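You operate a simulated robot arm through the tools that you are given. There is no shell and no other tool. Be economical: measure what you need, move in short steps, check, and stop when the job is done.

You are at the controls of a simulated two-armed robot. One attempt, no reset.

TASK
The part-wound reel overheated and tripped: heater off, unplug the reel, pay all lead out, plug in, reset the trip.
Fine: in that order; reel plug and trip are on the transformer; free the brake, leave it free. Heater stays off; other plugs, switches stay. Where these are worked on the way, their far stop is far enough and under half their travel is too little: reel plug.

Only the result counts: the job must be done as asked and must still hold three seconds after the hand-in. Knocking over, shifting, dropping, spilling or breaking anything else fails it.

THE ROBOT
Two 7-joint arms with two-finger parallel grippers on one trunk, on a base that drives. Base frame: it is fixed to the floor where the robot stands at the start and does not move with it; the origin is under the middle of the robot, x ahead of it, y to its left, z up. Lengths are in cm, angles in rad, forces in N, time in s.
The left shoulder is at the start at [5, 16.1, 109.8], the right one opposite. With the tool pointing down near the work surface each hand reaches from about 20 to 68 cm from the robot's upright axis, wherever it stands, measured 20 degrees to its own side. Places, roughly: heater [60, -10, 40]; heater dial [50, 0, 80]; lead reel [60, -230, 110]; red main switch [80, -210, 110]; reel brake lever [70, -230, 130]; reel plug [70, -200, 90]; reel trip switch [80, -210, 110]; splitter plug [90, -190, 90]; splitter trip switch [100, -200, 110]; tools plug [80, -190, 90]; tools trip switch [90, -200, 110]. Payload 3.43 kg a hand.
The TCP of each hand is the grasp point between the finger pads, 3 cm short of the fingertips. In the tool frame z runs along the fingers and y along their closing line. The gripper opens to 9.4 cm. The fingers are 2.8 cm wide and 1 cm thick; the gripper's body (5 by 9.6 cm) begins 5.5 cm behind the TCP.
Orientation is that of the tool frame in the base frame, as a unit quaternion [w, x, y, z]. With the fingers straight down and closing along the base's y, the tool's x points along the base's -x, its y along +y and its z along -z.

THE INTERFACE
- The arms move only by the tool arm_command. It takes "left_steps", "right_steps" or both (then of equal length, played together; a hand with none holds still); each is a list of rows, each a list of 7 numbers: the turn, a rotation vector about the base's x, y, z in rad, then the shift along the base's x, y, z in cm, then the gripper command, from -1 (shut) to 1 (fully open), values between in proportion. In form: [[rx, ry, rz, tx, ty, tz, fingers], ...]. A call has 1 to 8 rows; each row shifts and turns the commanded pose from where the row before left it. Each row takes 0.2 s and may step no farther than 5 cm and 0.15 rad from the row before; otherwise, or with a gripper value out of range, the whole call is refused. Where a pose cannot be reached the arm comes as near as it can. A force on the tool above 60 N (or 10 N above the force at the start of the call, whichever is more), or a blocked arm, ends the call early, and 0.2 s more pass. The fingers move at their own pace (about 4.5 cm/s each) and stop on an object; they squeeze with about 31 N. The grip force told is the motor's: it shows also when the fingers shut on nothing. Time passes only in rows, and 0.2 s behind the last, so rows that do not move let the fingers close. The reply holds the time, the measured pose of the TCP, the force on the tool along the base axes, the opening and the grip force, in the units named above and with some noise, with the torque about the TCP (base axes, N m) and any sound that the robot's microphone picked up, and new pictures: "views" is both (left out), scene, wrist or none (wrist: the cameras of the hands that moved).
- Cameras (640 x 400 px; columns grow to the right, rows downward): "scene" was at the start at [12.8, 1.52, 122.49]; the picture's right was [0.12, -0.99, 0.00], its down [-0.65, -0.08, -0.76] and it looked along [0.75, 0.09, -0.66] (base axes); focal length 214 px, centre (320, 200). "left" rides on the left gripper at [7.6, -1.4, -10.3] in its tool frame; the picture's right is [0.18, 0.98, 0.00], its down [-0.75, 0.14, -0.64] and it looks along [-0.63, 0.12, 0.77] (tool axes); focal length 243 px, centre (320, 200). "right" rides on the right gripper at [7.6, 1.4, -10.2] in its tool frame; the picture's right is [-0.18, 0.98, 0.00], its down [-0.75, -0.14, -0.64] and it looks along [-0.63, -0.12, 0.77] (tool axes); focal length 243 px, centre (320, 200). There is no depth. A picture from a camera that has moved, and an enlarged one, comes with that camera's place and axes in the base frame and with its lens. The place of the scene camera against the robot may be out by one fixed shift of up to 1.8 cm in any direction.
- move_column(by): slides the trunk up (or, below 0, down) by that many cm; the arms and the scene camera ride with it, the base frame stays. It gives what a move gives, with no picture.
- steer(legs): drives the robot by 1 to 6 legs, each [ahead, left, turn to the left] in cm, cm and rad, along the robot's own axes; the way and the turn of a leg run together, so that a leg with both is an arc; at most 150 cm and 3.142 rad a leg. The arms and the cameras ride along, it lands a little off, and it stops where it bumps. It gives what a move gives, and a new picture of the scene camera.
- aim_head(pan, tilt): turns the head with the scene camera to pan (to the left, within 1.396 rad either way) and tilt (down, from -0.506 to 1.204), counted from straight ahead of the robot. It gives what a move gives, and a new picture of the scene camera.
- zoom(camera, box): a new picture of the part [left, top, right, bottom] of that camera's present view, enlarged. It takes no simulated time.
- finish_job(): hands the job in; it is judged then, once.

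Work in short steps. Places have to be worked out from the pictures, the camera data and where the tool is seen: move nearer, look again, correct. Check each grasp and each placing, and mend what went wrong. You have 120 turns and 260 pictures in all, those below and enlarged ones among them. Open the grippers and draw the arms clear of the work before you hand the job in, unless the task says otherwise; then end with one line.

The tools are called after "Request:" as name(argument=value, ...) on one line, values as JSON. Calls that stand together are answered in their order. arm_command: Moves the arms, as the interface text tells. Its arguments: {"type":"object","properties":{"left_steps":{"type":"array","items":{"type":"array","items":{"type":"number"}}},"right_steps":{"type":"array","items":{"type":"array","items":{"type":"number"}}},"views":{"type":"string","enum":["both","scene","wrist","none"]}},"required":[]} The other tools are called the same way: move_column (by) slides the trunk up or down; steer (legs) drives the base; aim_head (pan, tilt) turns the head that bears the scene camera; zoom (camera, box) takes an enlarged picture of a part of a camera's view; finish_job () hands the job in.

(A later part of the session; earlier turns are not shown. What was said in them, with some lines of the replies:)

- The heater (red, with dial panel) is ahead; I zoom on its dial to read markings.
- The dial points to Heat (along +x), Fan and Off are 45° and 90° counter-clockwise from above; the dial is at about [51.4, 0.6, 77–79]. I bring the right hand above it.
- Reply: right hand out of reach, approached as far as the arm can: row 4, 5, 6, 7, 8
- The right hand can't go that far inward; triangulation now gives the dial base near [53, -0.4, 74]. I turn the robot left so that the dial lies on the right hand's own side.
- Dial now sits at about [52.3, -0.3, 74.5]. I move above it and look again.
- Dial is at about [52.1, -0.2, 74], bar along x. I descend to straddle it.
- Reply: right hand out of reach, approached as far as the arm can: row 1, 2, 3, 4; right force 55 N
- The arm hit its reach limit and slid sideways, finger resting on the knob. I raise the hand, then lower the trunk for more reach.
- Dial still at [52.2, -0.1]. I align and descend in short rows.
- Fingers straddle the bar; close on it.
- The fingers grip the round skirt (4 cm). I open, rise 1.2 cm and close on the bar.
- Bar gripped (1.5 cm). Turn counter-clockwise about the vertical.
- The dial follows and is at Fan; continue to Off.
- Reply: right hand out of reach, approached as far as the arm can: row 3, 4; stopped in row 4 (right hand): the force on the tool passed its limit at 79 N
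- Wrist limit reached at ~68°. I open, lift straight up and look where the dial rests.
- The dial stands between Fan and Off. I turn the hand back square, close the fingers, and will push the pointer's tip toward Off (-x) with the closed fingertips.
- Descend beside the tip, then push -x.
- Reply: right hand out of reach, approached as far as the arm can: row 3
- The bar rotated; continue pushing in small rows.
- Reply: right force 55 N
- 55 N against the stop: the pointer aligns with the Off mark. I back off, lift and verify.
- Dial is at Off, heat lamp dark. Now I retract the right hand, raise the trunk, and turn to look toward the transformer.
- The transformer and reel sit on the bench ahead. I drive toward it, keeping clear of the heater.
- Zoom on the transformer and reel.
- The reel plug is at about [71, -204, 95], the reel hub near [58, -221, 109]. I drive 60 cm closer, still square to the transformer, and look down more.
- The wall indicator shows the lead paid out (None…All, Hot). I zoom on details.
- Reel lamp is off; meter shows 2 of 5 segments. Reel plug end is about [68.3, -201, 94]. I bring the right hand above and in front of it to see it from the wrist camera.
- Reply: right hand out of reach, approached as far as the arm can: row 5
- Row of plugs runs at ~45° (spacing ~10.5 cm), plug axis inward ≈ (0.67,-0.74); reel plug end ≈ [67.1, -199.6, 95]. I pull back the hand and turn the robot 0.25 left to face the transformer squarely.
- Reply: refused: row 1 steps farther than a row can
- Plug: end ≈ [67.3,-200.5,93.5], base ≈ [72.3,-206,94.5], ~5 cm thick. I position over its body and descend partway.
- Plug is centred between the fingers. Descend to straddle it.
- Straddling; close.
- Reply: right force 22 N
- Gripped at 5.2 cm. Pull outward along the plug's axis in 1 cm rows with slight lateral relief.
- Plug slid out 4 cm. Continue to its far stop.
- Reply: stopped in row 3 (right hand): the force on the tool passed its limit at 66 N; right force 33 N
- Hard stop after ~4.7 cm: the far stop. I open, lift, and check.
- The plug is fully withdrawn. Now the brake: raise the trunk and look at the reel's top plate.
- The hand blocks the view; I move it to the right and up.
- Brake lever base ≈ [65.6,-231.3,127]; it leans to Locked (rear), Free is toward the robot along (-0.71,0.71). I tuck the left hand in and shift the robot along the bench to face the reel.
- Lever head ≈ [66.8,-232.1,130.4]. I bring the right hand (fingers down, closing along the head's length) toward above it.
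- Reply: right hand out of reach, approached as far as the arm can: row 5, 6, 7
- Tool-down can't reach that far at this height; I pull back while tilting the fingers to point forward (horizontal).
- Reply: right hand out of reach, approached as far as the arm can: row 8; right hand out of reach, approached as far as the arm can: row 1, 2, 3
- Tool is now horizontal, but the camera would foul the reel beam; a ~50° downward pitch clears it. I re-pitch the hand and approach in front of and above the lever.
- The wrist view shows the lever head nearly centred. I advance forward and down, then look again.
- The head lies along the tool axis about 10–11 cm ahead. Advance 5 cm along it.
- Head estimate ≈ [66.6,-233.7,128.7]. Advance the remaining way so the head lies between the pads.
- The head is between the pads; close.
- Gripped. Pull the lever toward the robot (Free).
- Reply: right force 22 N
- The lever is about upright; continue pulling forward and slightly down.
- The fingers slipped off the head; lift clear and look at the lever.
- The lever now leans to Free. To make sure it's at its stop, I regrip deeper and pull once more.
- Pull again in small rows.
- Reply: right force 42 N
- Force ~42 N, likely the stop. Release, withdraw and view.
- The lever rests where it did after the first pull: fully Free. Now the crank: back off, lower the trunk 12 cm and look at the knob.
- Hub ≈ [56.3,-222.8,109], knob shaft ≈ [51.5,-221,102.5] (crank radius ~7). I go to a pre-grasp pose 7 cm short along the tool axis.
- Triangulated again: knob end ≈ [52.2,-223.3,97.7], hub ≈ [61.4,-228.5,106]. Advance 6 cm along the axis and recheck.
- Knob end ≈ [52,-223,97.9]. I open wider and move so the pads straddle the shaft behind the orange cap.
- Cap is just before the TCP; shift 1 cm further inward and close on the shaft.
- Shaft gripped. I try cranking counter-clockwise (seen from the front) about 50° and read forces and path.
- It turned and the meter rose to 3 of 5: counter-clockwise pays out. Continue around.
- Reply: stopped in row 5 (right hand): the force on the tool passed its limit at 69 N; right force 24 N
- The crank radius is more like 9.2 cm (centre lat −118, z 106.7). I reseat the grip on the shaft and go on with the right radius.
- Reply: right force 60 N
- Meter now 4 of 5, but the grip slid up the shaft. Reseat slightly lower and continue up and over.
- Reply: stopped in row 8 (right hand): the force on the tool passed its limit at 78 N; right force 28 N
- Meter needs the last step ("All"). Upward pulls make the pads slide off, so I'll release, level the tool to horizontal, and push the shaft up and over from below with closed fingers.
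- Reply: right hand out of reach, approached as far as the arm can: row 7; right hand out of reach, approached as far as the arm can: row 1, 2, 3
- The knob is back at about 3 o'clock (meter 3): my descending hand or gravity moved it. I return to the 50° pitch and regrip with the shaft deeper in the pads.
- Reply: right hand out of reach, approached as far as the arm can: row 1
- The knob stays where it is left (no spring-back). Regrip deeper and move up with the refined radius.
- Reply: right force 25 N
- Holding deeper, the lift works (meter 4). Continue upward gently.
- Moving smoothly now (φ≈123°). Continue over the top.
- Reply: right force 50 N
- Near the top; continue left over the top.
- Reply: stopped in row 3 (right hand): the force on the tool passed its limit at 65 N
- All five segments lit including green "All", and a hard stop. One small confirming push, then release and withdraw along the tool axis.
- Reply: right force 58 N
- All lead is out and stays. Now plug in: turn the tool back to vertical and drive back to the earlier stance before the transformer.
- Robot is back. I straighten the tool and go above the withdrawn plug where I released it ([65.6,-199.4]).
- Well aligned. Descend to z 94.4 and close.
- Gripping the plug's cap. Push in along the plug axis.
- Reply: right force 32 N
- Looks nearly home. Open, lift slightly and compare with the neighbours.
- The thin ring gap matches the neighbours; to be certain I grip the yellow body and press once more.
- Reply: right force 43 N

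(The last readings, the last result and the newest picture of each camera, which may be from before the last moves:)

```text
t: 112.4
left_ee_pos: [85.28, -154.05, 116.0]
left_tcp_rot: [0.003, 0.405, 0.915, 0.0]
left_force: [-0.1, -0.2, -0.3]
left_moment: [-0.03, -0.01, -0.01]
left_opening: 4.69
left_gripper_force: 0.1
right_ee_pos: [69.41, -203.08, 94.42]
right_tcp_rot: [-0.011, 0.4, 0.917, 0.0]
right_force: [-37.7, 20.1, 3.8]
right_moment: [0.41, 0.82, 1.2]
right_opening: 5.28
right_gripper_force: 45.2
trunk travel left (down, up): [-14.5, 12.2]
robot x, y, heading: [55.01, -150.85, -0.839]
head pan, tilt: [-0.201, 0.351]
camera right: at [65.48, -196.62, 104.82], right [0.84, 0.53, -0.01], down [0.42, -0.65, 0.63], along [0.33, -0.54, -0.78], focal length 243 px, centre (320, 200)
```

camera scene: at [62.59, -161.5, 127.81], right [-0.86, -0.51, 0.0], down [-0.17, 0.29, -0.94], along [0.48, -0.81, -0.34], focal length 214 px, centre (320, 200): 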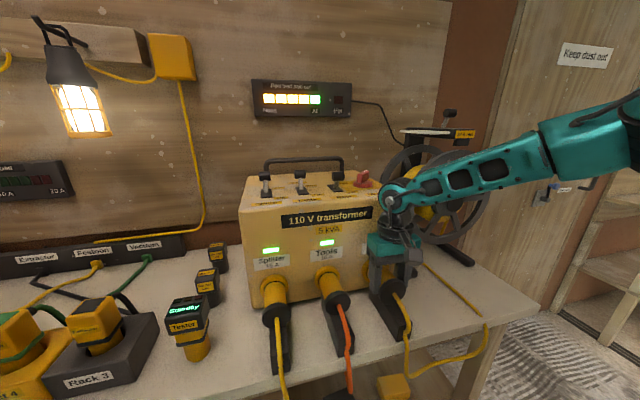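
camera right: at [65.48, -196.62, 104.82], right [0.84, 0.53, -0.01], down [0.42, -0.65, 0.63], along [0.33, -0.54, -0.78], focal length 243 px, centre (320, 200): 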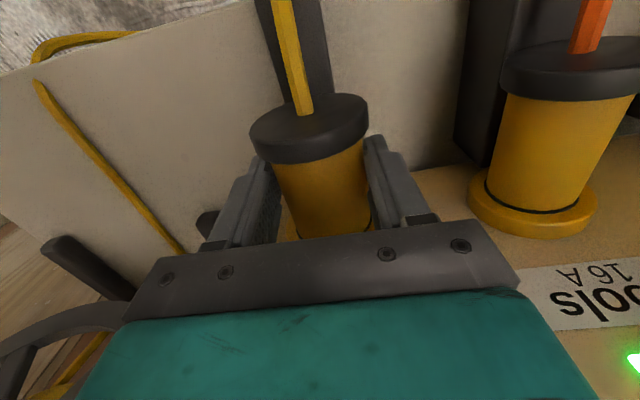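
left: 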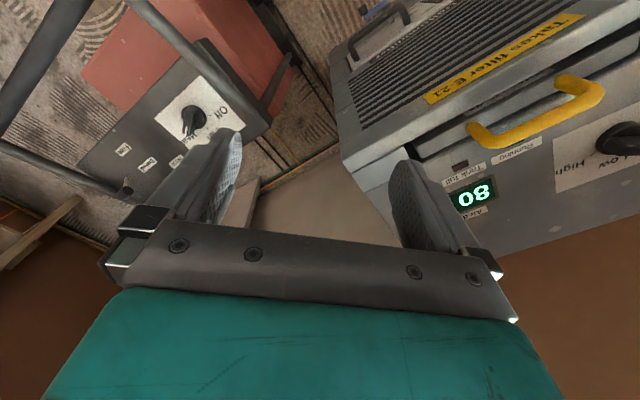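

Firm stop at 42 N: plugged in. Release, rise above the transformer and look at the trips.

Request:
arm_command(right_steps=[[0, 0, 0, -0.4, 0.4, 0, 0.5], [0, 0, 0, 0, 0, 0, 0.5], [0, 0, 0, 0, 0, 4, 0.5], [0, 0, 0, -1, 1, 4.5, 0.5], [0, 0, 0, -1, 1, 4.5, 0], [0, 0, 0, 0, 0, 4.5, -1], [0, 0, 0, 0, 0, 4.5, -1], [0, 0, 0, 0, 0, 4.5, -1]])

```text
t: 114.2
left_ee_pos: [85.65, -154.26, 115.78]
left_tcp_rot: [0.0, 0.404, 0.915, 0.0]
left_force: [-1.1, -1.4, -0.1]
left_moment: [0.0, 0.04, 0.0]
left_opening: 4.7
left_gripper_force: 0.1
right_ee_pos: [67.86, -201.32, 121.06]
right_tcp_rot: [-0.002, 0.4, 0.916, 0.0]
right_force: [-0.1, 0.8, 0.0]
right_moment: [0.01, -0.03, 0.01]
right_opening: 0.0
right_gripper_force: 14.3
trunk travel left (down, up): [-14.5, 12.2]
robot x, y, heading: [55.12, -151.06, -0.832]
head pan, tilt: [-0.201, 0.351]
camera scene: at [62.96, -161.64, 127.75], right [-0.86, -0.51, 0.0], down [-0.18, 0.3, -0.94], along [0.48, -0.81, -0.34], focal length 214 px, centre (320, 200)
camera right: at [63.74, -194.75, 131.3], right [0.85, 0.53, 0.0], down [0.41, -0.65, 0.64], along [0.34, -0.54, -0.77], focal length 243 px, centre (320, 200)
```

scene: 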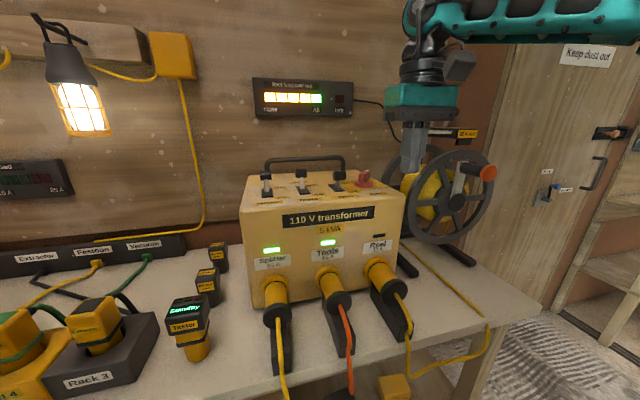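
right: 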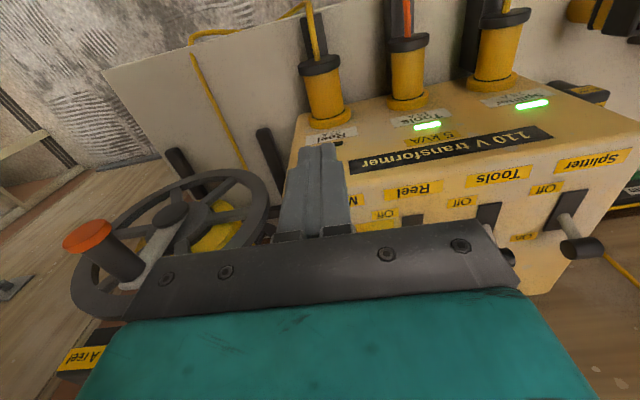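

Request:
zoom(camera="scene", box=[240, 150, 400, 250])

```text
4.00 times, centred on (320, 200) of scene
camera zoom: at [62.96, -161.64, 127.75], right [-0.86, -0.51, 0.0], down [-0.18, 0.3, -0.94], along [0.48, -0.81, -0.34], focal length 858 px, centre (320, 200)
```

zoom: 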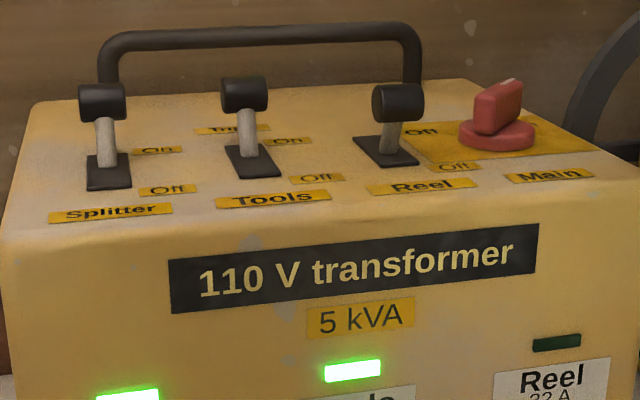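

Reel trip base ≈ [84.9,-206.6,110.5], leaning to Off (front). I move the closed fingers to a spot in front of it, above its height, to see it.

Request:
arm_command(right_steps=[[0, 0, 0, 4, 0.2, 1.5, -1], [0, 0, 0, 4, 0.2, 1, -1], [0, 0, 0, 3, 0.2, 0, -1], [0, 0, 0, 0, 0, 0, -1]])

Request:
zoom(camera="scene", box=[240, 130, 420, 250])

```text
t: 115.2
left_ee_pos: [85.66, -154.31, 115.89]
left_tcp_rot: [0.0, 0.404, 0.915, 0.0]
left_force: [0.3, -0.6, 0.1]
left_moment: [-0.01, 0.02, 0.03]
left_opening: 4.69
left_gripper_force: 0.1
right_ee_pos: [71.73, -199.96, 120.14]
right_tcp_rot: [0.0, 0.4, 0.917, 0.0]
right_force: [0.5, 0.5, 0.6]
right_moment: [0.01, 0.03, -0.02]
right_opening: 0.0
right_gripper_force: 31.2
right hand out of reach, approached as far as the arm can: row 1, 2, 3
trunk travel left (down, up): [-14.5, 12.2]
robot x, y, heading: [54.92, -151.34, -0.832]
head pan, tilt: [-0.201, 0.351]
camera scene: at [62.95, -161.65, 127.76], right [-0.86, -0.51, 0.0], down [-0.18, 0.3, -0.94], along [0.48, -0.81, -0.34], focal length 214 px, centre (320, 200)
camera right: at [67.57, -193.38, 130.41], right [0.85, 0.53, 0.0], down [0.41, -0.65, 0.64], along [0.34, -0.54, -0.77], focal length 243 px, centre (320, 200)
```

scene: 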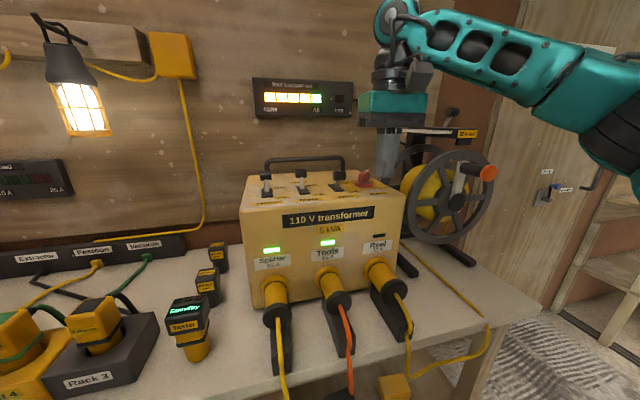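
right: 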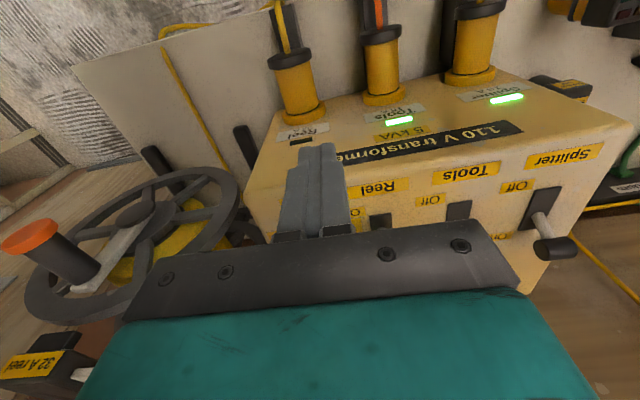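

```text
3.33 times, centred on (330, 190) of scene
camera zoom: at [62.95, -161.65, 127.76], right [-0.86, -0.51, 0.0], down [-0.18, 0.3, -0.94], along [0.48, -0.81, -0.34], focal length 715 px, centre (287, 233)
```

zoom: 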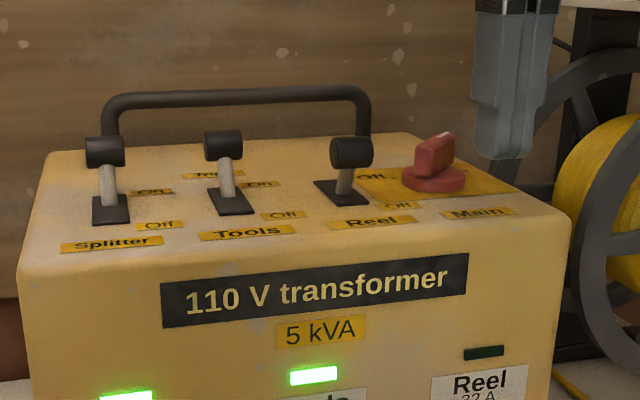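

Tool-down hits its reach limit again; I pitch the fingers forward (~50°) as with the brake, then view the lever.

Request:
arm_command(right_steps=[[-0.104, -0.096, 0, 0.2, 0.8, 0.8, -1], [-0.104, -0.096, 0, 0.2, 0.8, 0.8, -1], [-0.104, -0.096, 0, 0.6, 0.5, 0.6, -1], [-0.104, -0.096, 0, 1, 0.4, 0.6, -1], [-0.104, -0.096, 0, 1, 0.4, 0.6, -1], [0, 0, 0, 1, 0.4, 0, -1], [0, 0, 0, 0, 0, 0, -1]])

```text
t: 116.8
left_ee_pos: [85.73, -154.22, 115.83]
left_tcp_rot: [0.001, 0.404, 0.915, 0.0]
left_force: [-0.5, 0.2, -0.2]
left_moment: [-0.04, 0.0, 0.0]
left_opening: 4.7
left_gripper_force: 0.1
right_ee_pos: [75.74, -196.65, 123.7]
right_tcp_rot: [0.317, 0.375, 0.86, -0.139]
right_force: [0.2, -0.2, -0.4]
right_moment: [-0.02, 0.0, -0.04]
right_opening: 0.0
right_gripper_force: 30.8
trunk travel left (down, up): [-14.5, 12.2]
robot x, y, heading: [55.66, -151.2, -0.833]
head pan, tilt: [-0.201, 0.351]
camera scene: at [62.94, -161.64, 127.76], right [-0.86, -0.51, 0.0], down [-0.18, 0.3, -0.94], along [0.48, -0.81, -0.34], focal length 214 px, centre (320, 200)
camera right: at [68.34, -186.48, 126.45], right [0.82, 0.56, 0.12], down [0.0, -0.21, 0.98], along [0.58, -0.8, -0.17], focal length 243 px, centre (320, 200)
```

scene: 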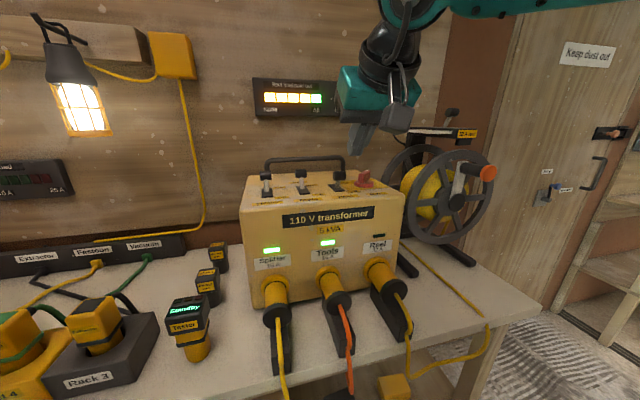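
right: 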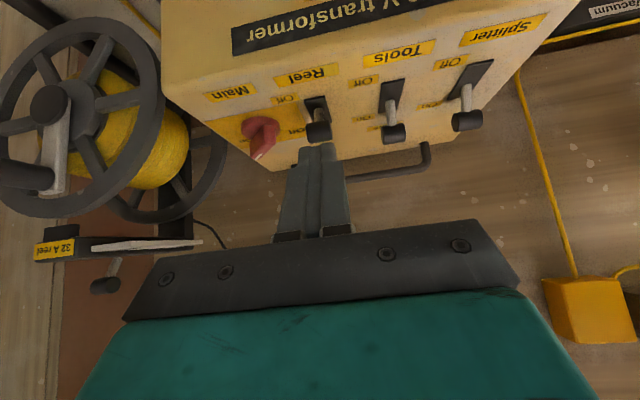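

Reel lever head ≈ [84.5,-207.5,113.9], aligned with the fingers. Approach to just in front of it.

Request:
arm_command(right_steps=[[0, 0, 0, 1.6, -2.1, -2.5, -1], [0, 0, 0, 1.6, -2.1, -2.5, -1], [0, 0, 0, 1.4, -1.8, -2.2, -1], [0, 0, 0, 0, 0, 0, -1]])

Request:
zoom(camera="scene", box=[240, 130, 420, 250])

```text
t: 117.8
left_ee_pos: [85.7, -154.25, 115.92]
left_tcp_rot: [0.0, 0.404, 0.915, 0.0]
left_force: [-0.1, 0.0, -0.2]
left_moment: [0.0, 0.0, 0.01]
left_opening: 4.69
left_gripper_force: 0.1
right_ee_pos: [80.46, -202.69, 116.37]
right_tcp_rot: [0.316, 0.377, 0.859, -0.141]
right_force: [-0.5, 0.0, -0.2]
right_moment: [0.0, 0.01, 0.0]
right_opening: 0.01
right_gripper_force: 31.0
trunk travel left (down, up): [-14.5, 12.2]
robot x, y, heading: [55.15, -151.04, -0.836]
head pan, tilt: [-0.201, 0.351]
camera scene: at [62.94, -161.62, 127.76], right [-0.86, -0.51, 0.0], down [-0.18, 0.3, -0.94], along [0.48, -0.81, -0.34], focal length 214 px, centre (320, 200)
camera right: at [73.03, -192.48, 119.19], right [0.82, 0.56, 0.12], down [0.01, -0.21, 0.98], along [0.58, -0.8, -0.17], focal length 243 px, centre (320, 200)
```

scene: 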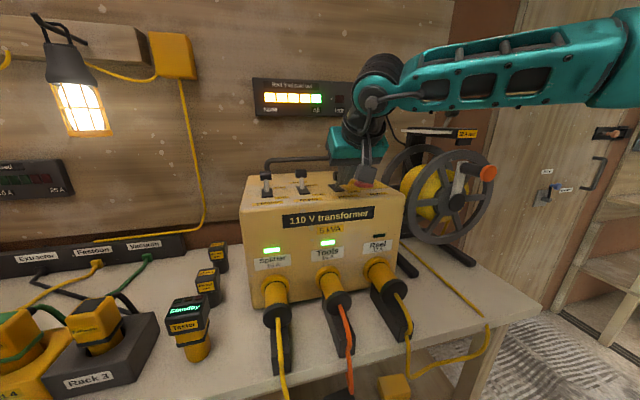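
right: 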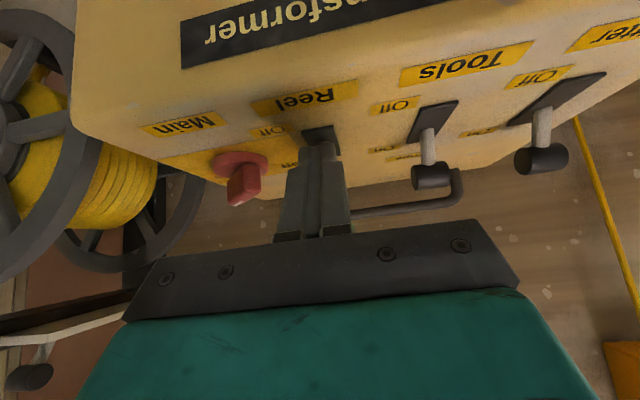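

```text
3.33 times, centred on (330, 190) of scene
camera zoom: at [62.94, -161.62, 127.76], right [-0.86, -0.51, 0.0], down [-0.18, 0.3, -0.94], along [0.48, -0.81, -0.34], focal length 715 px, centre (287, 233)
```

zoom: 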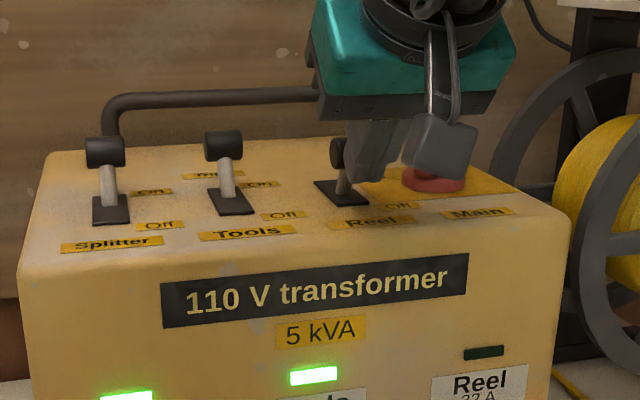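

Fingertips are right in front of the lever head. Push rearward (to On) in small rows.

Request:
arm_command(right_steps=[[0, 0, 0, 0.55, -0.6, -0.2, -1], [0, 0, 0, 0.55, -0.6, 0, -1], [0, 0, 0, 0.55, -0.6, 0, -1], [0, 0, 0, 0.55, -0.6, 0, -1], [0, 0, 0, 0.55, -0.6, 0, -1]])

Request:
zoom(camera="scene", box=[240, 130, 420, 250])

```text
t: 119.0
left_ee_pos: [85.65, -154.23, 115.83]
left_tcp_rot: [0.001, 0.404, 0.915, 0.0]
left_force: [-0.2, -1.0, -0.8]
left_moment: [0.02, -0.01, -0.06]
left_opening: 4.7
left_gripper_force: 0.0
right_ee_pos: [83.17, -205.65, 116.1]
right_tcp_rot: [0.315, 0.376, 0.86, -0.14]
right_force: [-0.5, 0.9, -0.3]
right_moment: [0.03, 0.02, 0.0]
right_opening: 0.01
right_gripper_force: 31.0
trunk travel left (down, up): [-14.5, 12.2]
robot x, y, heading: [55.23, -150.85, -0.829]
head pan, tilt: [-0.201, 0.351]
camera scene: at [62.96, -161.67, 127.75], right [-0.86, -0.51, 0.0], down [-0.18, 0.3, -0.94], along [0.48, -0.81, -0.34], focal length 214 px, centre (320, 200)
camera right: at [75.76, -195.54, 119.0], right [0.82, 0.56, 0.12], down [0.01, -0.21, 0.98], along [0.58, -0.8, -0.17], focal length 243 px, centre (320, 200)
```

scene: 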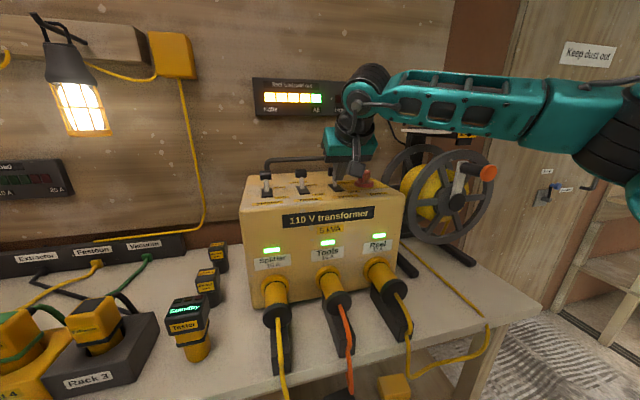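
right: 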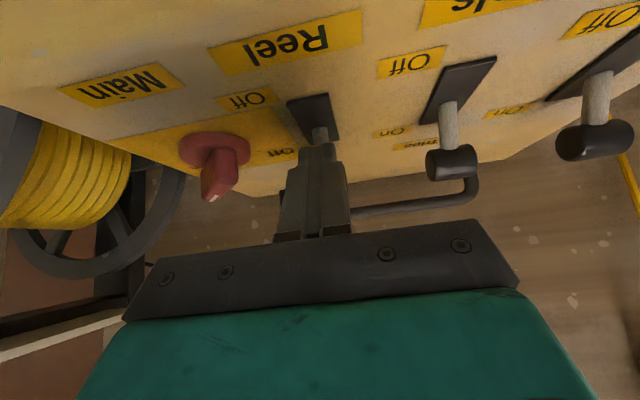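

```text
3.33 times, centred on (330, 190) of scene
camera zoom: at [62.96, -161.67, 127.75], right [-0.86, -0.51, 0.0], down [-0.18, 0.3, -0.94], along [0.48, -0.81, -0.34], focal length 715 px, centre (287, 233)
```

zoom: 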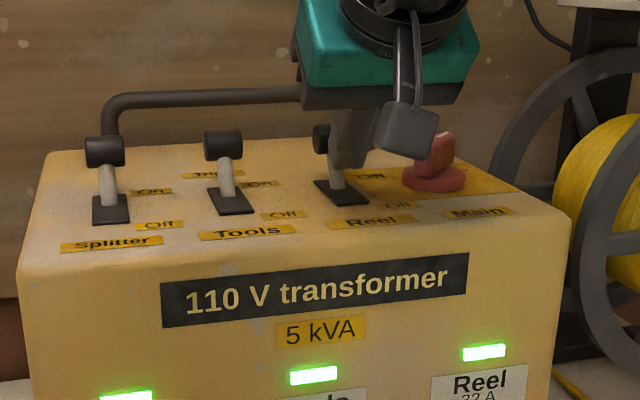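

The reel lamp is green. One more small push, then withdraw backwards and up.

Request:
arm_command(right_steps=[[0, 0, 0, 0.35, -0.4, 0, -1], [0, 0, 0, 0.35, -0.4, 0, -1], [0, 0, 0, -2, 2.2, 0.5, -1], [0, 0, 0, -2, 2.2, 2.5, -1], [0, 0, 0, -2.5, 2.5, 3, -1], [0, 0, 0, -2.5, 2.5, 3, 0], [0, 0, 0, -2.5, 2.5, 2, 0.5]])

Request:
zoom(camera="scene", box=[230, 70, 510, 340])

Request:
zoom(camera="scene", box=[240, 130, 420, 250])

```text
t: 120.6
left_ee_pos: [85.68, -154.19, 115.85]
left_tcp_rot: [0.001, 0.404, 0.915, 0.0]
left_force: [-0.2, 0.1, 0.0]
left_moment: [0.01, 0.01, 0.01]
left_opening: 4.71
left_gripper_force: 0.1
right_ee_pos: [71.8, -194.35, 127.2]
right_tcp_rot: [0.317, 0.375, 0.86, -0.14]
right_force: [-0.7, 0.4, -0.3]
right_moment: [-0.02, 0.01, 0.02]
right_opening: 4.92
right_gripper_force: 0.1
right hand out of reach, approached as far as the arm can: row 2
trunk travel left (down, up): [-14.5, 12.2]
robot x, y, heading: [54.98, -151.16, -0.827]
head pan, tilt: [-0.201, 0.351]
camera scene: at [62.9, -161.59, 127.77], right [-0.86, -0.51, 0.0], down [-0.17, 0.29, -0.94], along [0.48, -0.81, -0.34], focal length 214 px, centre (320, 200)
camera right: at [64.46, -184.31, 129.98], right [0.82, 0.56, 0.12], down [0.01, -0.21, 0.98], along [0.58, -0.8, -0.17], focal length 243 px, centre (320, 200)
```

scene: 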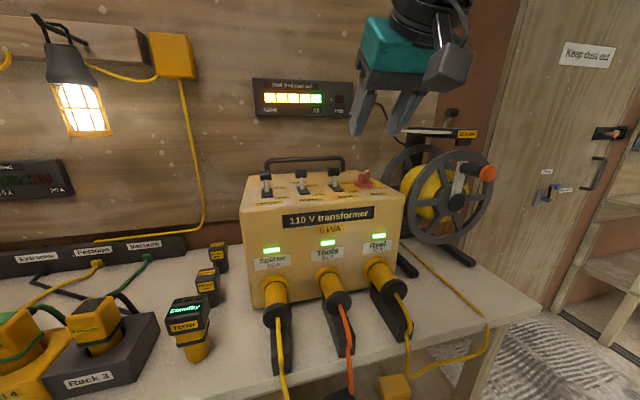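
right: 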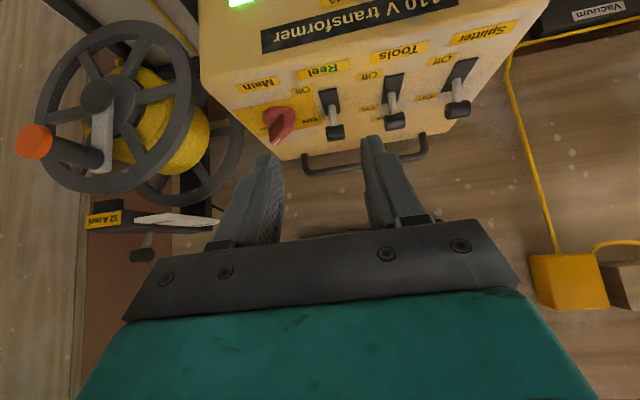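

```text
1.48 times, centred on (370, 205) of scene
camera zoom: at [62.9, -161.59, 127.77], right [-0.86, -0.51, 0.0], down [-0.17, 0.29, -0.94], along [0.48, -0.81, -0.34], focal length 318 px, centre (246, 193)
```

zoom: 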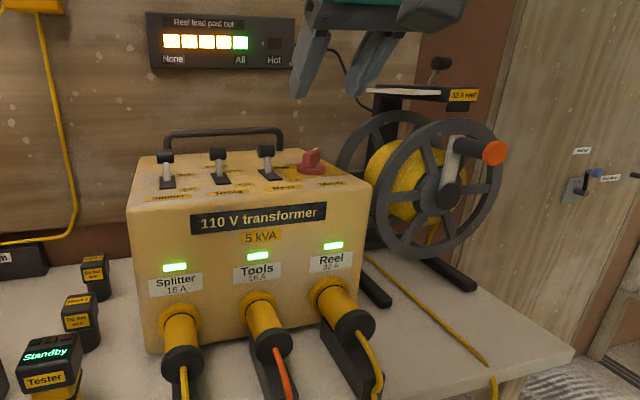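

```text
3.33 times, centred on (330, 190) of scene
camera zoom: at [62.9, -161.59, 127.77], right [-0.86, -0.51, 0.0], down [-0.17, 0.29, -0.94], along [0.48, -0.81, -0.34], focal length 715 px, centre (287, 233)
```

zoom: 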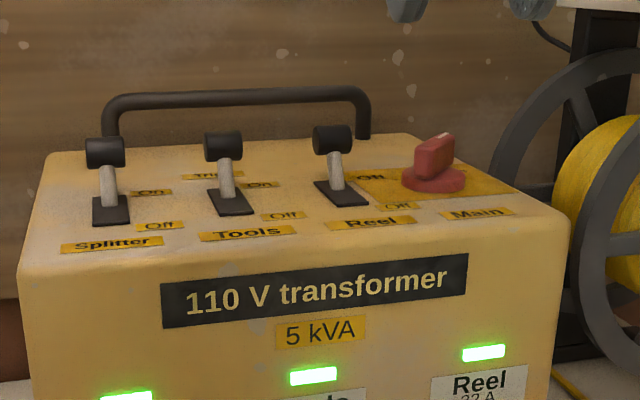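

All three lamps are lit, the Reel trip is on, the meter shows "All", Hot is dark and the brake is still free. I open both grippers, back away a little and hand in.

Request:
arm_command(right_steps=[[0, 0, 0, -2, 2, 1, 1], [0, 0, 0, -2, 2, 1, 1], [0, 0, 0, 0, 0, 0, 1]], left_steps=[[0, 0, 0, 0, 0, 0, 1], [0, 0, 0, 0, 0, 0, 1], [0, 0, 0, 0, 0, 0, 1]], views="none")

Request:
steer(legs=[[-20, 0, 0]])

Request:
finish_job()

```text
t: 121.4
left_ee_pos: [85.63, -154.22, 115.76]
left_tcp_rot: [0.0, 0.403, 0.915, 0.0]
left_force: [-0.4, 1.3, -0.1]
left_moment: [0.02, 0.02, 0.01]
left_opening: 9.41
left_gripper_force: 0.1
right_ee_pos: [68.04, -190.47, 129.03]
right_tcp_rot: [0.315, 0.376, 0.86, -0.14]
right_force: [-0.3, 0.7, 0.1]
right_moment: [0.01, 0.02, 0.02]
right_opening: 9.42
right_gripper_force: 0.1
trunk travel left (down, up): [-14.5, 12.2]
robot x, y, heading: [55.36, -151.06, -0.827]
head pan, tilt: [-0.201, 0.351]
```

```text
t: 123.0
left_ee_pos: [72.34, -139.4, 115.85]
left_tcp_rot: [0.001, 0.406, 0.914, 0.0]
left_force: [-0.5, 0.2, -0.6]
left_moment: [0.01, -0.04, 0.01]
left_opening: 9.41
left_gripper_force: 0.1
right_ee_pos: [54.51, -175.62, 129.13]
right_tcp_rot: [0.315, 0.377, 0.86, -0.14]
right_force: [0.0, 0.3, -1.3]
right_moment: [0.02, -0.04, 0.0]
right_opening: 9.4
right_gripper_force: 0.1
trunk travel left (down, up): [-14.5, 12.2]
robot x, y, heading: [41.54, -136.4, -0.836]
head pan, tilt: [-0.201, 0.351]
camera scene: at [49.5, -146.8, 127.77], right [-0.86, -0.51, 0.0], down [-0.17, 0.3, -0.94], along [0.48, -0.81, -0.34], focal length 214 px, centre (320, 200)
```

scene: 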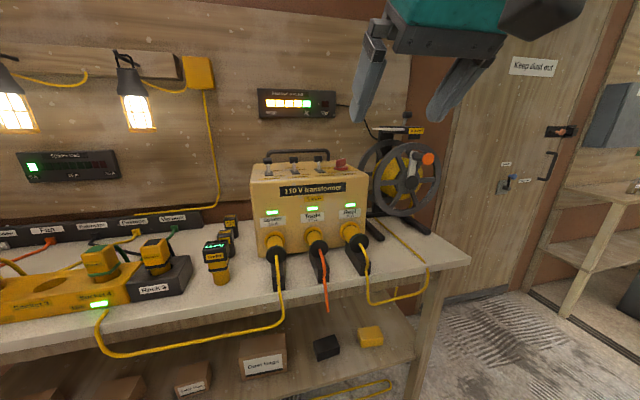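

```text
The job is handed in.
```

The job is handed in: heater turned off, reel unplugged, brake freed and left free, all lead paid out (meter at "All"), reel plugged back in, and its trip reset with the Reel lamp green.
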